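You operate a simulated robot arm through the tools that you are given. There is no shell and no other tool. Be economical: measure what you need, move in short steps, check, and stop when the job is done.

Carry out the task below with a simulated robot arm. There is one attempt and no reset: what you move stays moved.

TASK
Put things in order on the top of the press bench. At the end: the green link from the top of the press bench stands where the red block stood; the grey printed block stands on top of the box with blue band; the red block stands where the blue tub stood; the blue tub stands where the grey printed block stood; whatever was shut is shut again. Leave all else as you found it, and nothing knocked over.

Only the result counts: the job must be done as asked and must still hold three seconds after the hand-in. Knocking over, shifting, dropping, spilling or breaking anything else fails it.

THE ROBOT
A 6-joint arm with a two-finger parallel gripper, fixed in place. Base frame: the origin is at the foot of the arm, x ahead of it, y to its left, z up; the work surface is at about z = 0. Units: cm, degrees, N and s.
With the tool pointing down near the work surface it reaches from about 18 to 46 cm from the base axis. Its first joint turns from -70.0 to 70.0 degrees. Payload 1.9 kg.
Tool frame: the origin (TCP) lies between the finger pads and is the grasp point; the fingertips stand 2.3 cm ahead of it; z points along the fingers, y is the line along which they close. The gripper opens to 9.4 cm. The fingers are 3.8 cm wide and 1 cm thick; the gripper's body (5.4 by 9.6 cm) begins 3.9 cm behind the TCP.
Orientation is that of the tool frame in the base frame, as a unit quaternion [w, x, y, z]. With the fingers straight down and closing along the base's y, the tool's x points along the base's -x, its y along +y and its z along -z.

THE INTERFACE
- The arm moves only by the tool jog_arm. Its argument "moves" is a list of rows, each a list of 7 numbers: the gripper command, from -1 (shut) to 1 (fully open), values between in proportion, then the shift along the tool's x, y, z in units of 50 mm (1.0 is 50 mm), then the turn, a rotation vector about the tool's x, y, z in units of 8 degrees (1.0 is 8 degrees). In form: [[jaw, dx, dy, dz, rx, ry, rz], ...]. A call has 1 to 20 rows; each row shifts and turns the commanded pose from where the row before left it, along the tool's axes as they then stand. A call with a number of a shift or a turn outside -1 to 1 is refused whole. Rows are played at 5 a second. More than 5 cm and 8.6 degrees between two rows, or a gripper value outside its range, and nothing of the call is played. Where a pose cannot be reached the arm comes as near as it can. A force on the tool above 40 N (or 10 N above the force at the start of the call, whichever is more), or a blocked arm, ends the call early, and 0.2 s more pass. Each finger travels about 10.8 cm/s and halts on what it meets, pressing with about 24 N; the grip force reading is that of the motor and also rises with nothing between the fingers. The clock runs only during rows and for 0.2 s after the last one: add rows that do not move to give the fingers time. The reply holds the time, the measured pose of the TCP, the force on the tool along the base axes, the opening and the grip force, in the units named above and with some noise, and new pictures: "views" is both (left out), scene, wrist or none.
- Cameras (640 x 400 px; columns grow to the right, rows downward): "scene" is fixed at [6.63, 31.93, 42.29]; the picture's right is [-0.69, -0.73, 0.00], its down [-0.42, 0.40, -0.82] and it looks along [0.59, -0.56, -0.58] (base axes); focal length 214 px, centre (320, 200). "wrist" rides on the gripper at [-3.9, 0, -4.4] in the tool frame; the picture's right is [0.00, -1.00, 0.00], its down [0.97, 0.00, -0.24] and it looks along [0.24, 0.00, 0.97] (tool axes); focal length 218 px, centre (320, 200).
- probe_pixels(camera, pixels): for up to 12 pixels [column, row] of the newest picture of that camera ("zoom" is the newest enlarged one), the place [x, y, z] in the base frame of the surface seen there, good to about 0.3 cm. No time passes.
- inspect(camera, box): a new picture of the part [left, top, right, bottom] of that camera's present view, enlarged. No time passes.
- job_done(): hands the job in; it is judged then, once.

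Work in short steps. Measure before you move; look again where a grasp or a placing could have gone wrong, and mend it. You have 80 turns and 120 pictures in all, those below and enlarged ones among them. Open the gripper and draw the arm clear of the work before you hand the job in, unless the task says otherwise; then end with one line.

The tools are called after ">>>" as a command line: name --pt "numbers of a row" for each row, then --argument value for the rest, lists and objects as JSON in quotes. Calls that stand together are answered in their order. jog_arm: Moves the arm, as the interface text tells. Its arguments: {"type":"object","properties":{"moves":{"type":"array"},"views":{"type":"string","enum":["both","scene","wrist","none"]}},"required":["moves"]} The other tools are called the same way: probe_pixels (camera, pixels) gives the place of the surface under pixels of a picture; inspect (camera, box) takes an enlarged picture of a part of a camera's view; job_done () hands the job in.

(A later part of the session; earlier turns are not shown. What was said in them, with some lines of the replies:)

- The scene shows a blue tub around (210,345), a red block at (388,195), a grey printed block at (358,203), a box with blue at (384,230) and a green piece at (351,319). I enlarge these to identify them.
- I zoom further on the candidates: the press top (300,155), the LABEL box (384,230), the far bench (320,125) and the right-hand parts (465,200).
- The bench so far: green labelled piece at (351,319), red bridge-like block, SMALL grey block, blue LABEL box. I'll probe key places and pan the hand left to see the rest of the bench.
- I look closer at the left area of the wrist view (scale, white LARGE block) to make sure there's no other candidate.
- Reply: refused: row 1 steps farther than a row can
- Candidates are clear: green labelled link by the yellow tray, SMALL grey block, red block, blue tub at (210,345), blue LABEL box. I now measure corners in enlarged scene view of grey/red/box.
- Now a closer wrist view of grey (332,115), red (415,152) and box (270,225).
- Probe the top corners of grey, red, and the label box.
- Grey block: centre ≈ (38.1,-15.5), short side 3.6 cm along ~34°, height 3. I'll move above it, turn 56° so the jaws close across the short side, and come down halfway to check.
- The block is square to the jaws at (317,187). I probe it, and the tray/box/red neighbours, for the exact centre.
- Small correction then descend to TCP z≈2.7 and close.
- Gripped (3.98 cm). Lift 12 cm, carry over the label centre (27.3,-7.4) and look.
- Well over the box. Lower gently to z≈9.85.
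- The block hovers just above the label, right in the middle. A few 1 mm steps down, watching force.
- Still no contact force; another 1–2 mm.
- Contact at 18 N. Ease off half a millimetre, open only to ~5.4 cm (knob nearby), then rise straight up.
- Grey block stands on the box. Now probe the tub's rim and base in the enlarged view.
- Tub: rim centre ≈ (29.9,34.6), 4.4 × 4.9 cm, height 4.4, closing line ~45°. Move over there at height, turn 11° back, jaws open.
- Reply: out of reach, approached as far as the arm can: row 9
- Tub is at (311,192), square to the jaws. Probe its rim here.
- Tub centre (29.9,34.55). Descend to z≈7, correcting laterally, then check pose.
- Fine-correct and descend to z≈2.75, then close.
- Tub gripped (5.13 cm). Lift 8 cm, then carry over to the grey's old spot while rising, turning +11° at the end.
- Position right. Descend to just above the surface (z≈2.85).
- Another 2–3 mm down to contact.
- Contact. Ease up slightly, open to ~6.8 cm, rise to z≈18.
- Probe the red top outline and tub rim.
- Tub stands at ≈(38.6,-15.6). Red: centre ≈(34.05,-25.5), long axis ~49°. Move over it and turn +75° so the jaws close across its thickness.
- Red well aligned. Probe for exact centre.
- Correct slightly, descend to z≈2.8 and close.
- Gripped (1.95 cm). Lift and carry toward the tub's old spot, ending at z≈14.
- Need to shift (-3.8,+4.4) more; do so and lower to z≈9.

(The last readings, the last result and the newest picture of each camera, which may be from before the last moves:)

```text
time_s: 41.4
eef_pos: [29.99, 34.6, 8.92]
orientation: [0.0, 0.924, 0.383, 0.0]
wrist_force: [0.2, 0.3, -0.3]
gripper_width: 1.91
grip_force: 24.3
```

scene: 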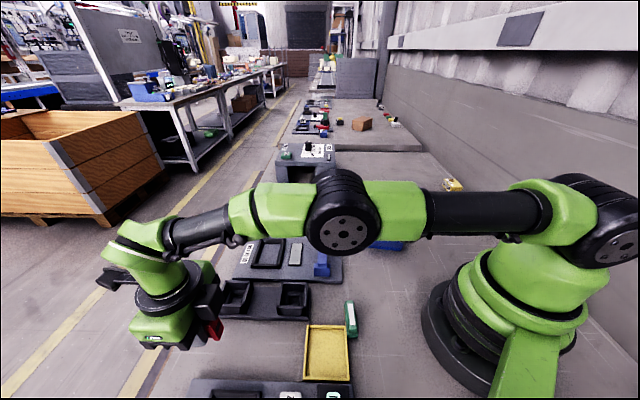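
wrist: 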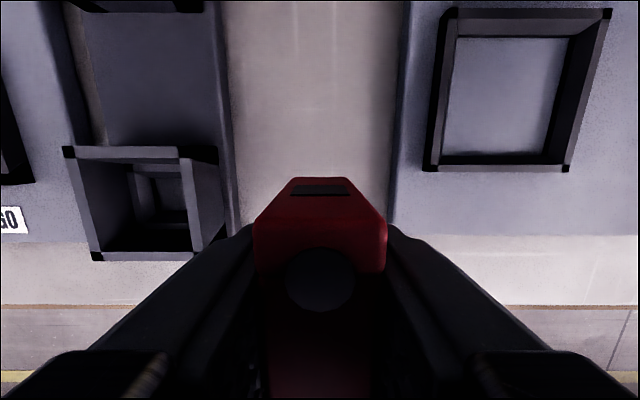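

Centred in the corridor. Descend to z≈3.1.

>>> jog_arm --pt "-1 0 0 0.5 0 0 0" --pt "-1 0 0 0.4 0 0 0" --pt "-1 0 0 0.25 0 0 0" --pt "-1 0 0 0 0 0 0" --pt "-1 0 0 0 0 0 0" --views "scene"

>>> jog_arm --pt "-1 0 0 0.02 0 0 0" --pt "-1 0 0 0 0 0 0" --views "none"

```text
time_s: 42.6
eef_pos: [29.84, 34.43, 3.14]
orientation: [-0.001, 0.923, 0.384, 0.0]
wrist_force: [0.1, 0.1, 0.1]
gripper_width: 1.98
grip_force: 23.8
```

scene: 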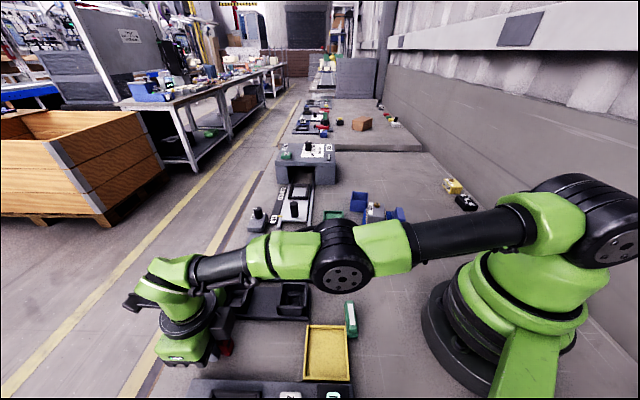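

```text
time_s: 43.2
eef_pos: [29.9, 34.38, 3.09]
orientation: [0.0, 0.923, 0.384, 0.0]
wrist_force: [0.9, 0.1, -0.2]
gripper_width: 1.89
grip_force: 23.7
```

Step down in further 1 mm increments until contact.

>>> jog_arm --pt "-1 0 0 0.02 0 0 0" --pt "-1 0 0 0 0 0 0" --views "none"

>>> jog_arm --pt "-1 0 0 0.015 0 0 0" --pt "-1 0 0 0 0 0 0" --views "none"

```text
time_s: 43.8
eef_pos: [29.89, 34.5, 2.88]
orientation: [-0.001, 0.924, 0.383, 0.003]
wrist_force: [-3.4, 0.2, 15.5]
gripper_width: 1.94
grip_force: 24.4
```

```text
time_s: 44.4
eef_pos: [29.96, 34.37, 2.9]
orientation: [0.0, 0.924, 0.383, 0.002]
wrist_force: [-0.5, 6.0, 17.0]
gripper_width: 1.97
grip_force: 24.3
```

Contact. Ease up, open just to ~2.8 cm (scale plate close), rise straight.

>>> jog_arm --pt "-1 0 0 -0.02 0 0 0" --pt "-0.5 0 0 0 0 0 0" --pt "-0.4 0 0 0 0 0 0" --pt "-0.4 0 0 0 0 0 0" --pt "-0.4 0 0 -0.3 0 0 0" --pt "-0.4 0 0 -0.6 0 0 0" --pt "-0.4 0 0 -0.6 0 0 0" --pt "-0.4 0 0 -0.6 0 0 0" --pt "-0.4 0 0 0 0 0 0" --pt "-0.4 0 0 0 0 0 0"

>>> inspect --camera "scene" --box '[320, 290, 380, 350]'

```text
time_s: 46.6
eef_pos: [30.11, 34.84, 13.25]
orientation: [0.0, 0.923, 0.384, -0.001]
wrist_force: [-0.5, -0.5, 0.7]
gripper_width: 2.83
grip_force: 0.1
```

scene: 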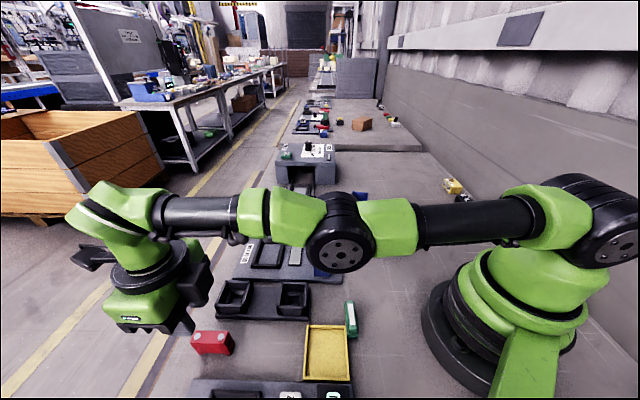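
wrist: 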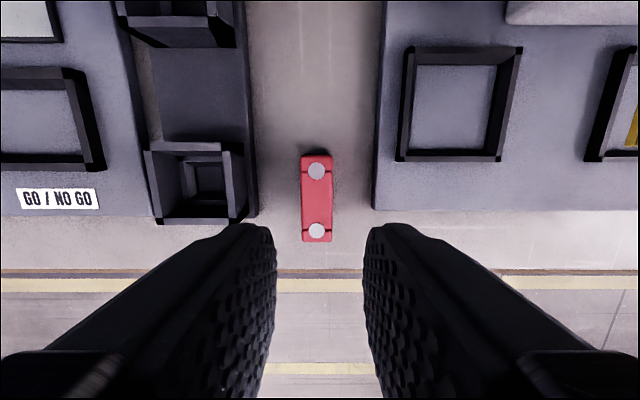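

```text
6.67 times, centred on (350, 320) of scene
```

zoom: 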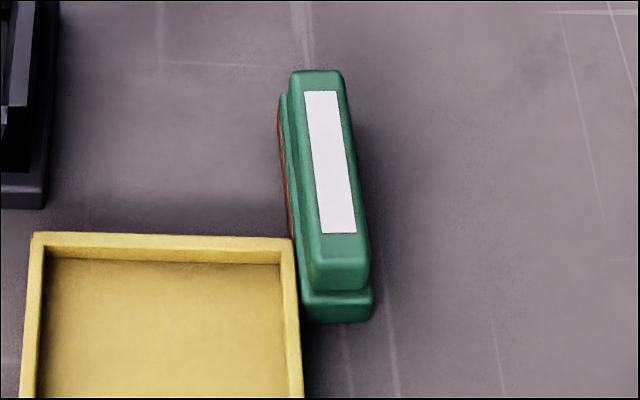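

Red stands upright in the tub's old place. Now measure the green link and the tray next to it.

>>> probe_pixels --camera "zoom" --pixels '[[293, 74], [340, 74], [366, 262], [310, 270], [321, 95], [336, 225], [305, 318], [370, 315], [372, 292], [282, 110], [292, 245], [280, 255]]'

>>> jog_arm --pt "-0.4 -0.64 0.64 -0.2 0 0 0" --pt "-0.4 -0.6 0.6 -0.4 0 0 0" --pt "-0.4 -0.6 0.6 0 0 0 0" --pt "0.4 -0.6 0.6 0 0 0 0" --pt "0.4 -0.6 0 0 0 0 0" --pt "0.4 0 0 0 0 0 0" --pt "0.4 0 0 0 0 0 0"

```text
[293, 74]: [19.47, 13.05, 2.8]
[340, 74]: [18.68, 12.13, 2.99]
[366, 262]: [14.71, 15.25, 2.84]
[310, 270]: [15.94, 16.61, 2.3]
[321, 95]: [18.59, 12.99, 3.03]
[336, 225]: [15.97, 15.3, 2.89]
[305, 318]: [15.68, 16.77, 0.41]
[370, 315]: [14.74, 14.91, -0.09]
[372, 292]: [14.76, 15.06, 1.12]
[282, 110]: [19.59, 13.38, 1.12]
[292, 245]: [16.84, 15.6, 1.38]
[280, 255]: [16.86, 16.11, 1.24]
```

```text
time_s: 48.2
eef_pos: [35.02, 29.69, 15.9]
orientation: [-0.001, 0.924, 0.383, 0.0]
wrist_force: [-0.5, 0.3, -1.2]
gripper_width: 6.57
grip_force: 0.1
out of reach, approached as far as the arm can: row 1, 2, 3, 4, 5
```

scene: 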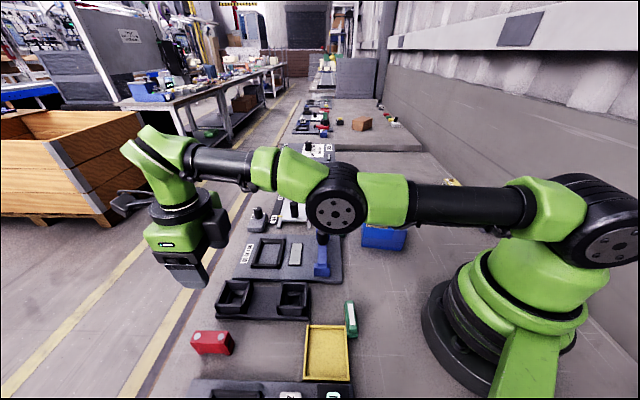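
wrist: 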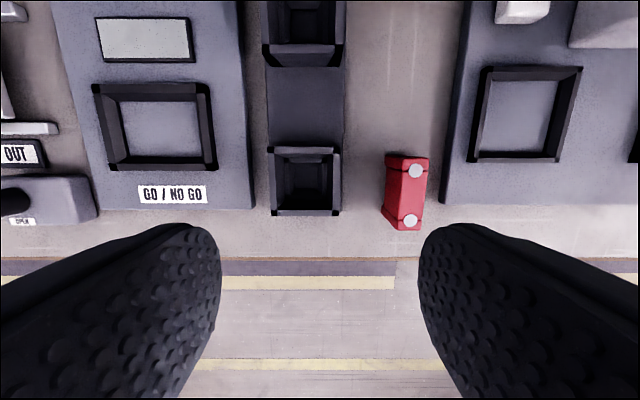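

The retreat went sideways: the move inward along -x wasn't followed. For the green link the jaws must close along ~49°, so I first rotate back -94° in place, which moves away from a possible wrist limit.

>>> jog_arm --pt "0.4 0 0 0 0 0 -1" --pt "0.4 0 0 0 0 0 -1" --pt "0.4 0 0 0 0 0 -1" --pt "0.4 0 0 0 0 0 -1" --pt "0.4 0 0 0 0 0 0" --pt "0.4 0 0 0 0 0 0" --views "none"

```text
time_s: 49.6
eef_pos: [35.22, 29.52, 15.98]
orientation: [0.0, 0.782, 0.623, -0.001]
wrist_force: [0.1, 0.4, 0.8]
gripper_width: 6.62
grip_force: 0.1
```

Rotation works. Finish the turn (61.6° more) and pull straight in a little.

>>> jog_arm --pt "0.4 0 0 0 0 0 -1" --pt "0.4 0 0 0 0 0 -1" --pt "0.4 0 0 0 0 0 -1" --pt "0.4 0 0 0 0 0 -1" --pt "0.4 0 0 0 0 0 -1" --pt "0.4 0 0 0 0 0 -1" --pt "0.4 0 0 0 0 0 -1" --pt "0.4 0 0 0 0 0 -0.7" --pt "0.4 0 -0.5 0 0 0 0" --pt "0.4 0 -0.5 0 0 0 0" --pt "0.4 0 0 0 0 0 0" --pt "0.4 0 0 0 0 0 0" --views "none"

```text
time_s: 52.2
eef_pos: [31.8, 25.82, 16.23]
orientation: [0.0, 0.353, 0.936, 0.0]
wrist_force: [0.0, -0.4, 0.7]
gripper_width: 6.57
grip_force: 0.0
```

Now move above the green link at (17.4,14.1), z≈14.

>>> jog_arm --pt "0.4 0.155 -0.915 0 0 0 0" --pt "0.4 0.155 -0.915 0 0 0 0" --pt "0.4 0.155 -0.915 0 0 0 0" --pt "0.4 0.155 -0.915 0 0 0 0" --pt "0.4 0 0 0.4 0 0 0" --pt "0.4 0 0 0 0 0 0" --pt "0.4 0 0 0 0 0 0"

>>> inspect --camera "wrist" --box '[220, 120, 420, 260]'

```text
time_s: 53.8
eef_pos: [17.3, 13.86, 14.03]
orientation: [0.0, 0.352, 0.936, 0.0]
wrist_force: [-0.2, -0.5, 0.2]
gripper_width: 6.59
grip_force: 0.1
```

scene: 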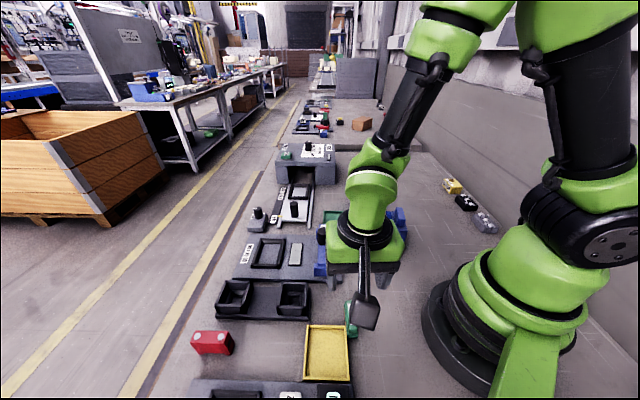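
wrist: 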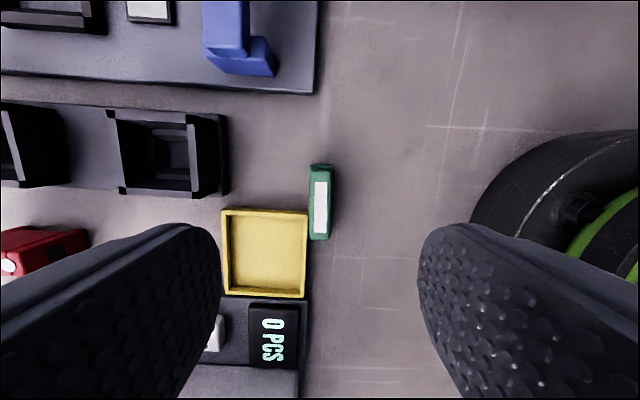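

```text
2.86 times, centred on (320, 190) of wrist
```

zoom: 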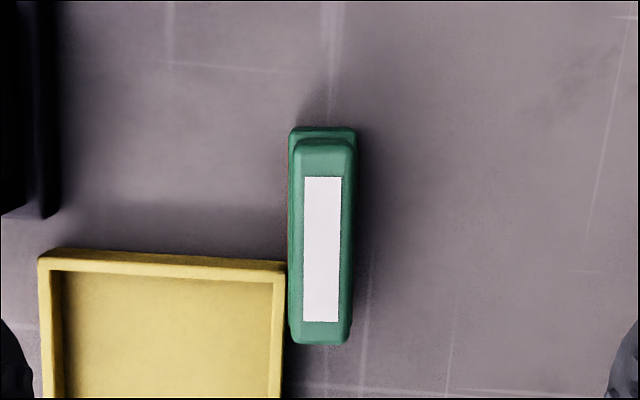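

Well aligned. Probe link's top and tray heights.

>>> probe_pixels --camera "zoom" --pixels '[[324, 150], [321, 250], [320, 335], [297, 250], [349, 250], [305, 137], [280, 265], [270, 262], [280, 350], [160, 258], [291, 180], [350, 150]]'

```text
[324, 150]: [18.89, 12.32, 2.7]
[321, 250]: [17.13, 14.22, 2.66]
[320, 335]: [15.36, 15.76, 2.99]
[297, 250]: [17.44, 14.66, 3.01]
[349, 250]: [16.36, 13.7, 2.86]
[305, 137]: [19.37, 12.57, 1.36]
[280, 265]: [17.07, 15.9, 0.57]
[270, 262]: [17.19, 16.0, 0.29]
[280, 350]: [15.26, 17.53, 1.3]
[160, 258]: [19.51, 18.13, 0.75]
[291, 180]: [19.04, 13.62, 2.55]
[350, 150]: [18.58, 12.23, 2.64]
```

Link height ~2.95, tray rim ~1.3. I grip the upper ridge with tips at z≈1.4, offset 0.8 cm away from the tray; jaws pre-set to 4.2 cm.

>>> jog_arm --pt "-0.1 -0.08 0.0 0 0 0 0" --pt "-0.1 0 0 0.7 0 0 0" --pt "-0.1 0 0 0.7 0 0 0" --pt "-0.1 0 0 0.4 0 0 0" --pt "-0.1 0 0 0.26 0 0 0" --pt "-0.1 0 0 0 0 0 0" --pt "-0.1 0 0 0 0 0 0"

```text
time_s: 55.4
eef_pos: [17.73, 13.76, 3.83]
orientation: [0.001, 0.353, 0.936, 0.0]
wrist_force: [-0.4, 0.3, 0.2]
gripper_width: 4.21
grip_force: 0.0
```

scene: 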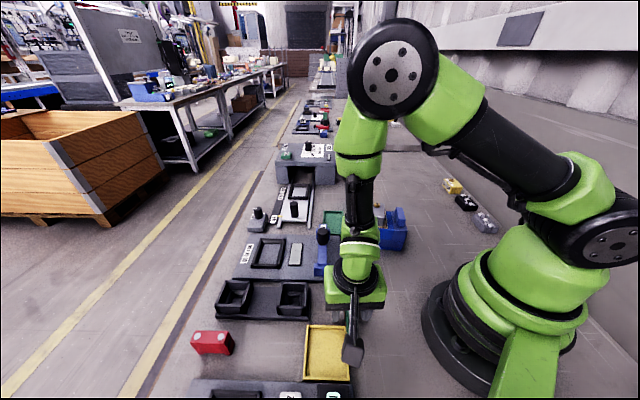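
wrist: 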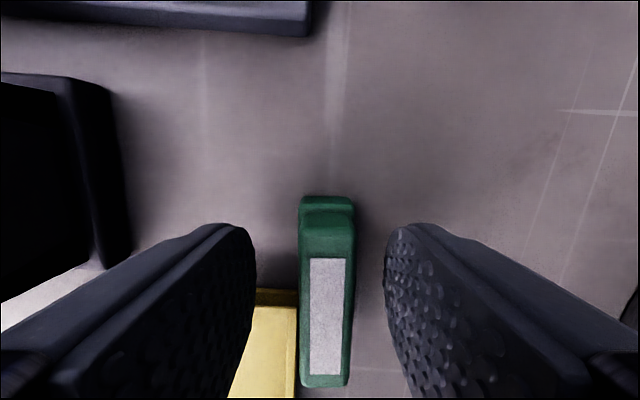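

Small shift of 0.2 cm to the right so both fingers meet together, then close.

>>> jog_arm --pt "-0.1 0 -0.035 0 0 0 0" --pt "-0.1 0 0 0 0 0 0" --pt "-1 0 0 0 0 0 0" --pt "-1 0 0 0 0 0 0" --pt "-1 0 0 0 0 0 0" --views "wrist"

```text
time_s: 56.6
eef_pos: [17.65, 13.63, 3.75]
orientation: [0.0, 0.353, 0.936, 0.001]
wrist_force: [-0.2, 0.1, 1.1]
gripper_width: 1.48
grip_force: 24.1
```

wrist: 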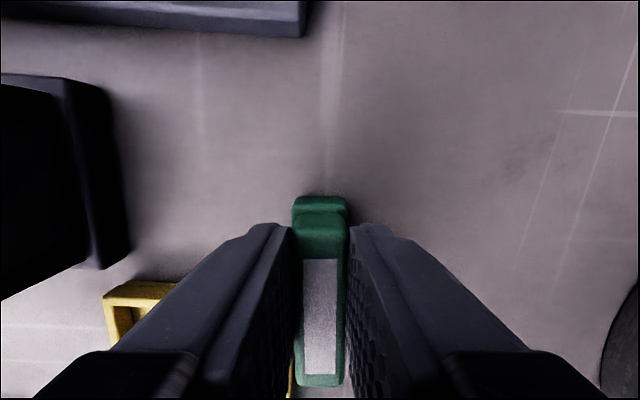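

Gripped (1.48 cm). Lift straight to z≈13 and check the hold and the tray.

>>> jog_arm --pt "-1 0 0 -0.2 0 0 0" --pt "-1 0 0 -0.4 0 0 0" --pt "-1 0 0 -0.7 0 0 0" --pt "-1 0 0 -0.7 0 0 0" --pt "-1 0 0 -0.7 0 0 0" --pt "-1 0 0 -0.5 0 0 0" --pt "-1 0 0 0 0 0 0"

```text
time_s: 58.2
eef_pos: [17.76, 13.53, 19.85]
orientation: [0.0, 0.353, 0.936, -0.001]
wrist_force: [-0.3, -0.1, -0.3]
gripper_width: 1.46
grip_force: 23.7
```

scene: 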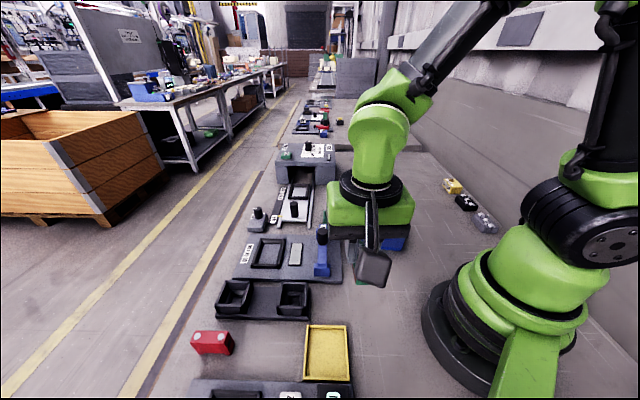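
wrist: 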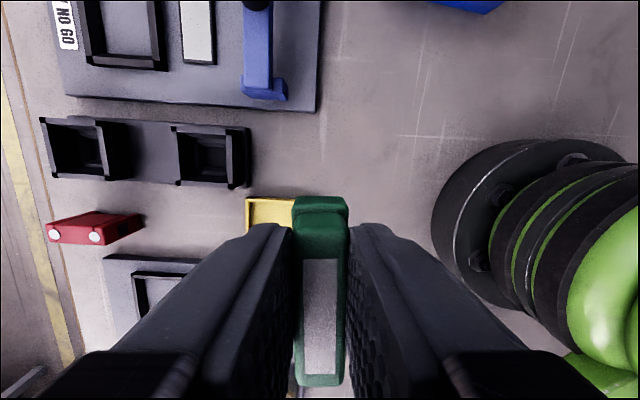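

Held firmly, tray in place. Carry to the red's old spot and start the turn to match its orientation.

>>> jog_arm --pt "-1 -0.843 -0.43 0 0 0 0" --pt "-1 -0.843 -0.43 0 0 0 0" --pt "-1 -0.843 -0.43 0 0 0 0" --pt "-1 -0.843 -0.43 0 0 0 0" --pt "-1 -0.843 -0.43 0 0 0 0" --pt "-1 -0.843 -0.43 0 0 0 0" --pt "-1 -0.843 -0.43 0 0 0 0" --pt "-1 -0.843 -0.43 0 0 0 0" --pt "-1 -0.843 -0.43 0 0 0 0" --pt "-1 0 0 0 0 0 1" --pt "-1 0 0 0 0 0 1" --pt "-1 0 0 0 0 0 1" --pt "-1 0 0 0 0 0 1" --pt "-1 0 0 0 0 0 1" --pt "-1 0 0 0 0 0 1" --pt "-1 0 0 0 0 0 0" --views "none"

>>> jog_arm --pt "-1 0 0 0 0 0 1" --pt "-1 0 0 0 0 0 1" --pt "-1 0 0 0 0 0 1" --pt "-1 0 0 0 0 0 1" --pt "-1 0 0 0 0 0 1" --pt "-1 0 0 0.5 0 0 0.25" --pt "-1 0 0 0.7 0 0 0" --pt "-1 0 0 0 0 0 0" --pt "-1 0 0 0 0 0 0"

```text
time_s: 61.6
eef_pos: [33.35, -26.0, 19.84]
orientation: [0.0, 0.703, 0.711, 0.0]
wrist_force: [0.1, -0.4, -0.9]
gripper_width: 1.46
grip_force: 23.7
```

```text
time_s: 63.6
eef_pos: [33.29, -25.98, 13.96]
orientation: [-0.001, 0.911, 0.412, 0.0]
wrist_force: [-0.1, -0.4, -1.0]
gripper_width: 1.49
grip_force: 24.1
```

scene: 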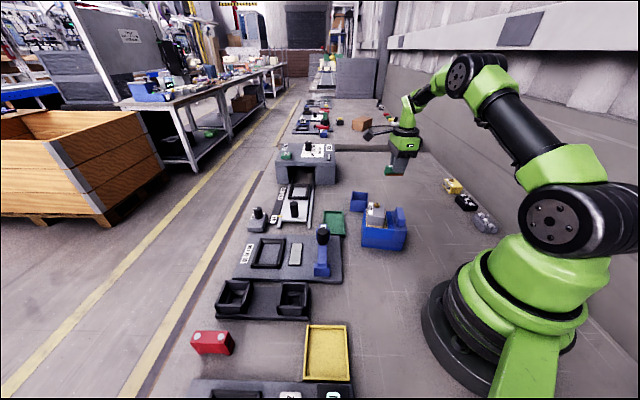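
wrist: 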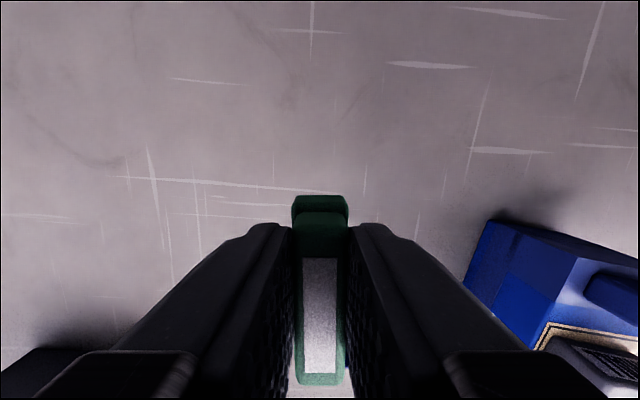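

Shift 2 mm and descend to z≈3.95, just above the surface.

>>> jog_arm --pt "-1 0.02 0.036 0.6 0 0 0" --pt "-1 0 0 0.7 0 0 0" --pt "-1 0 0 0.5 0 0 0" --pt "-1 0 0 0.2 0 0 0" --pt "-1 0 0 0 0 0 0" --pt "-1 0 0 0 0 0 0" --views "none"

>>> jog_arm --pt "-1 0 0 0.02 0 0 0" --pt "-1 0 0 0 0 0 0" --views "none"

```text
time_s: 65.0
eef_pos: [33.3, -26.06, 3.87]
orientation: [0.0, 0.911, 0.413, 0.0]
wrist_force: [0.5, -1.1, 0.5]
gripper_width: 1.47
grip_force: 24.4
```

```text
time_s: 65.6
eef_pos: [33.38, -26.04, 3.73]
orientation: [0.001, 0.911, 0.413, 0.0]
wrist_force: [-0.8, -0.8, 8.6]
gripper_width: 1.47
grip_force: 23.9
```

Contact (8.6 N). Press a hair more, open and rise.

>>> jog_arm --pt "-1 0 0 0.005 0 0 0" --pt "-0.5 0 0 0 0 0 0" --pt "-0.2 0 0 0 0 0 0" --pt "-0.2 0 0 0 0 0 0" --pt "-0.2 0 0 -0.3 0 0 0" --pt "-0.2 0 0 -0.7 0 0 0" --pt "-0.2 0 0 -0.8 0 0 0" --pt "-0.2 0 0 -0.8 0 0 0" --pt "-0.2 0 0 0 0 0 0" --pt "-0.2 0 0 0 0 0 0"

```text
time_s: 67.8
eef_pos: [33.16, -26.0, 17.1]
orientation: [0.001, 0.911, 0.412, 0.0]
wrist_force: [0.3, 0.1, 0.1]
gripper_width: 3.76
grip_force: 0.0
```

scene: 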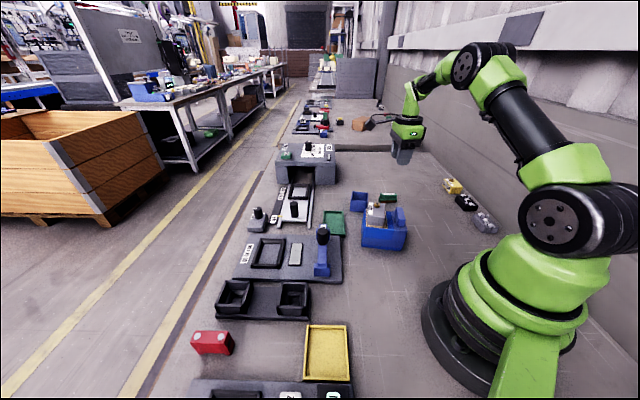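
wrist: 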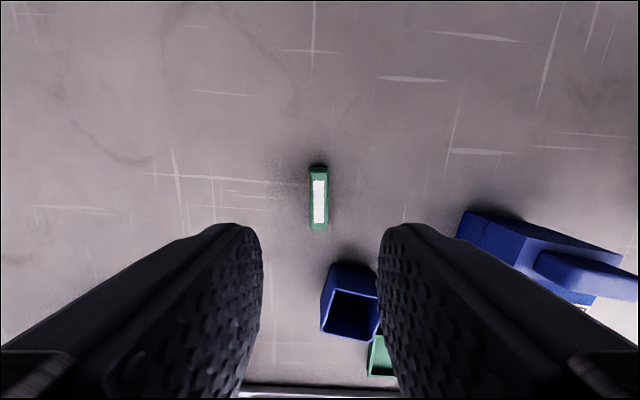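

All four placed. Verify positions of green, tub, red and the grey block by probing.

>>> probe_pixels --camera "wrist" --pixels '[[319, 173], [318, 200], [318, 226]]'

>>> inspect --camera "scene" --box '[335, 175, 425, 255]'

>>> inspect --camera "scene" --box '[180, 270, 420, 400]'

>>> probe_pixels --camera "scene" --pixels '[[199, 337], [220, 337], [377, 211], [351, 193], [367, 194], [325, 330]]'

```text
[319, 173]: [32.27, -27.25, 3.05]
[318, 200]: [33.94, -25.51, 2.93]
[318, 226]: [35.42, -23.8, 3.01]
```

```text
5.00 times, centred on (380, 215) of scene
```

zoom: 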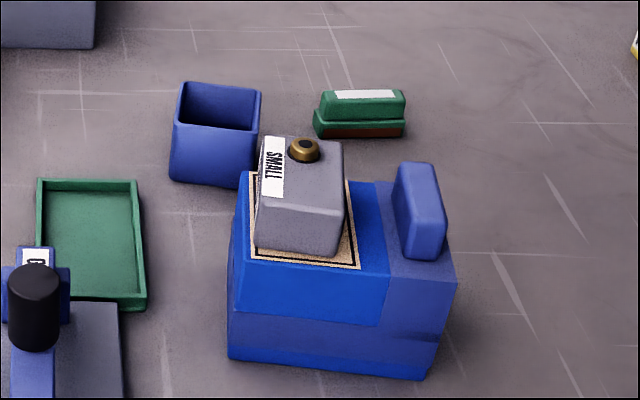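

```text
2.67 times, centred on (300, 335) of scene
```

zoom: 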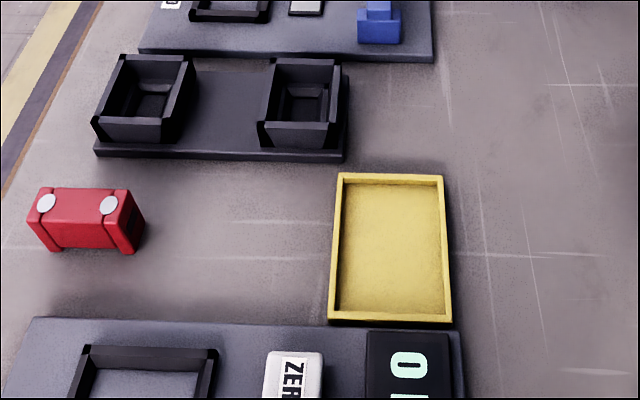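

```text
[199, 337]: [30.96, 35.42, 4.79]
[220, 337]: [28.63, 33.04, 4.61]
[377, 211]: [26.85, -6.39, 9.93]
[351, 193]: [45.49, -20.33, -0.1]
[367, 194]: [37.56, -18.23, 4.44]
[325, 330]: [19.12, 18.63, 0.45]
```

All positions agree (green (33.9,-25.5), red ≈(29.8,34.2), tub ≈(38.5,-15.6), grey on box), and the yellow tray is unmoved. Raise the hand clear, open, and take one last look at the box.

>>> jog_arm --pt "0.5 0 0 -0.8 0 0 0" --pt "1 0 0 -0.8 0 0 0" --pt "1 0 0 -0.8 0 0 0" --pt "1 0 0 0 0 0 0" --pt "1 0 0 0 0 0 0" --views "scene"

>>> inspect --camera "scene" --box '[345, 195, 420, 255]'

```text
time_s: 69.0
eef_pos: [33.37, -25.71, 29.02]
orientation: [0.0, 0.911, 0.412, 0.0]
wrist_force: [-0.2, 0.3, -0.2]
gripper_width: 9.41
grip_force: 0.1
```

scene: 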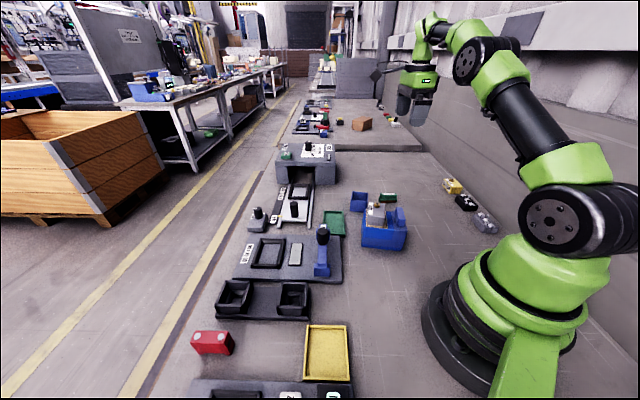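

```text
6.67 times, centred on (382, 225) of scene
```

zoom: 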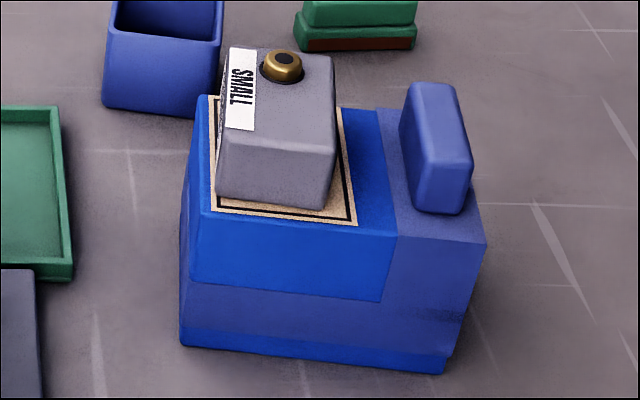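

The box's outline matches the first picture, and everything stands upright with the hand clear. Handing in.

>>> job_done

```text
The job is handed in.
```

The job is handed in: the grey block is on the box with the blue band, and the blue tub, red block and green link each stand within about half a centimetre of the places asked for. Nothing was knocked over, and I opened nothing, so there was nothing to shut again.
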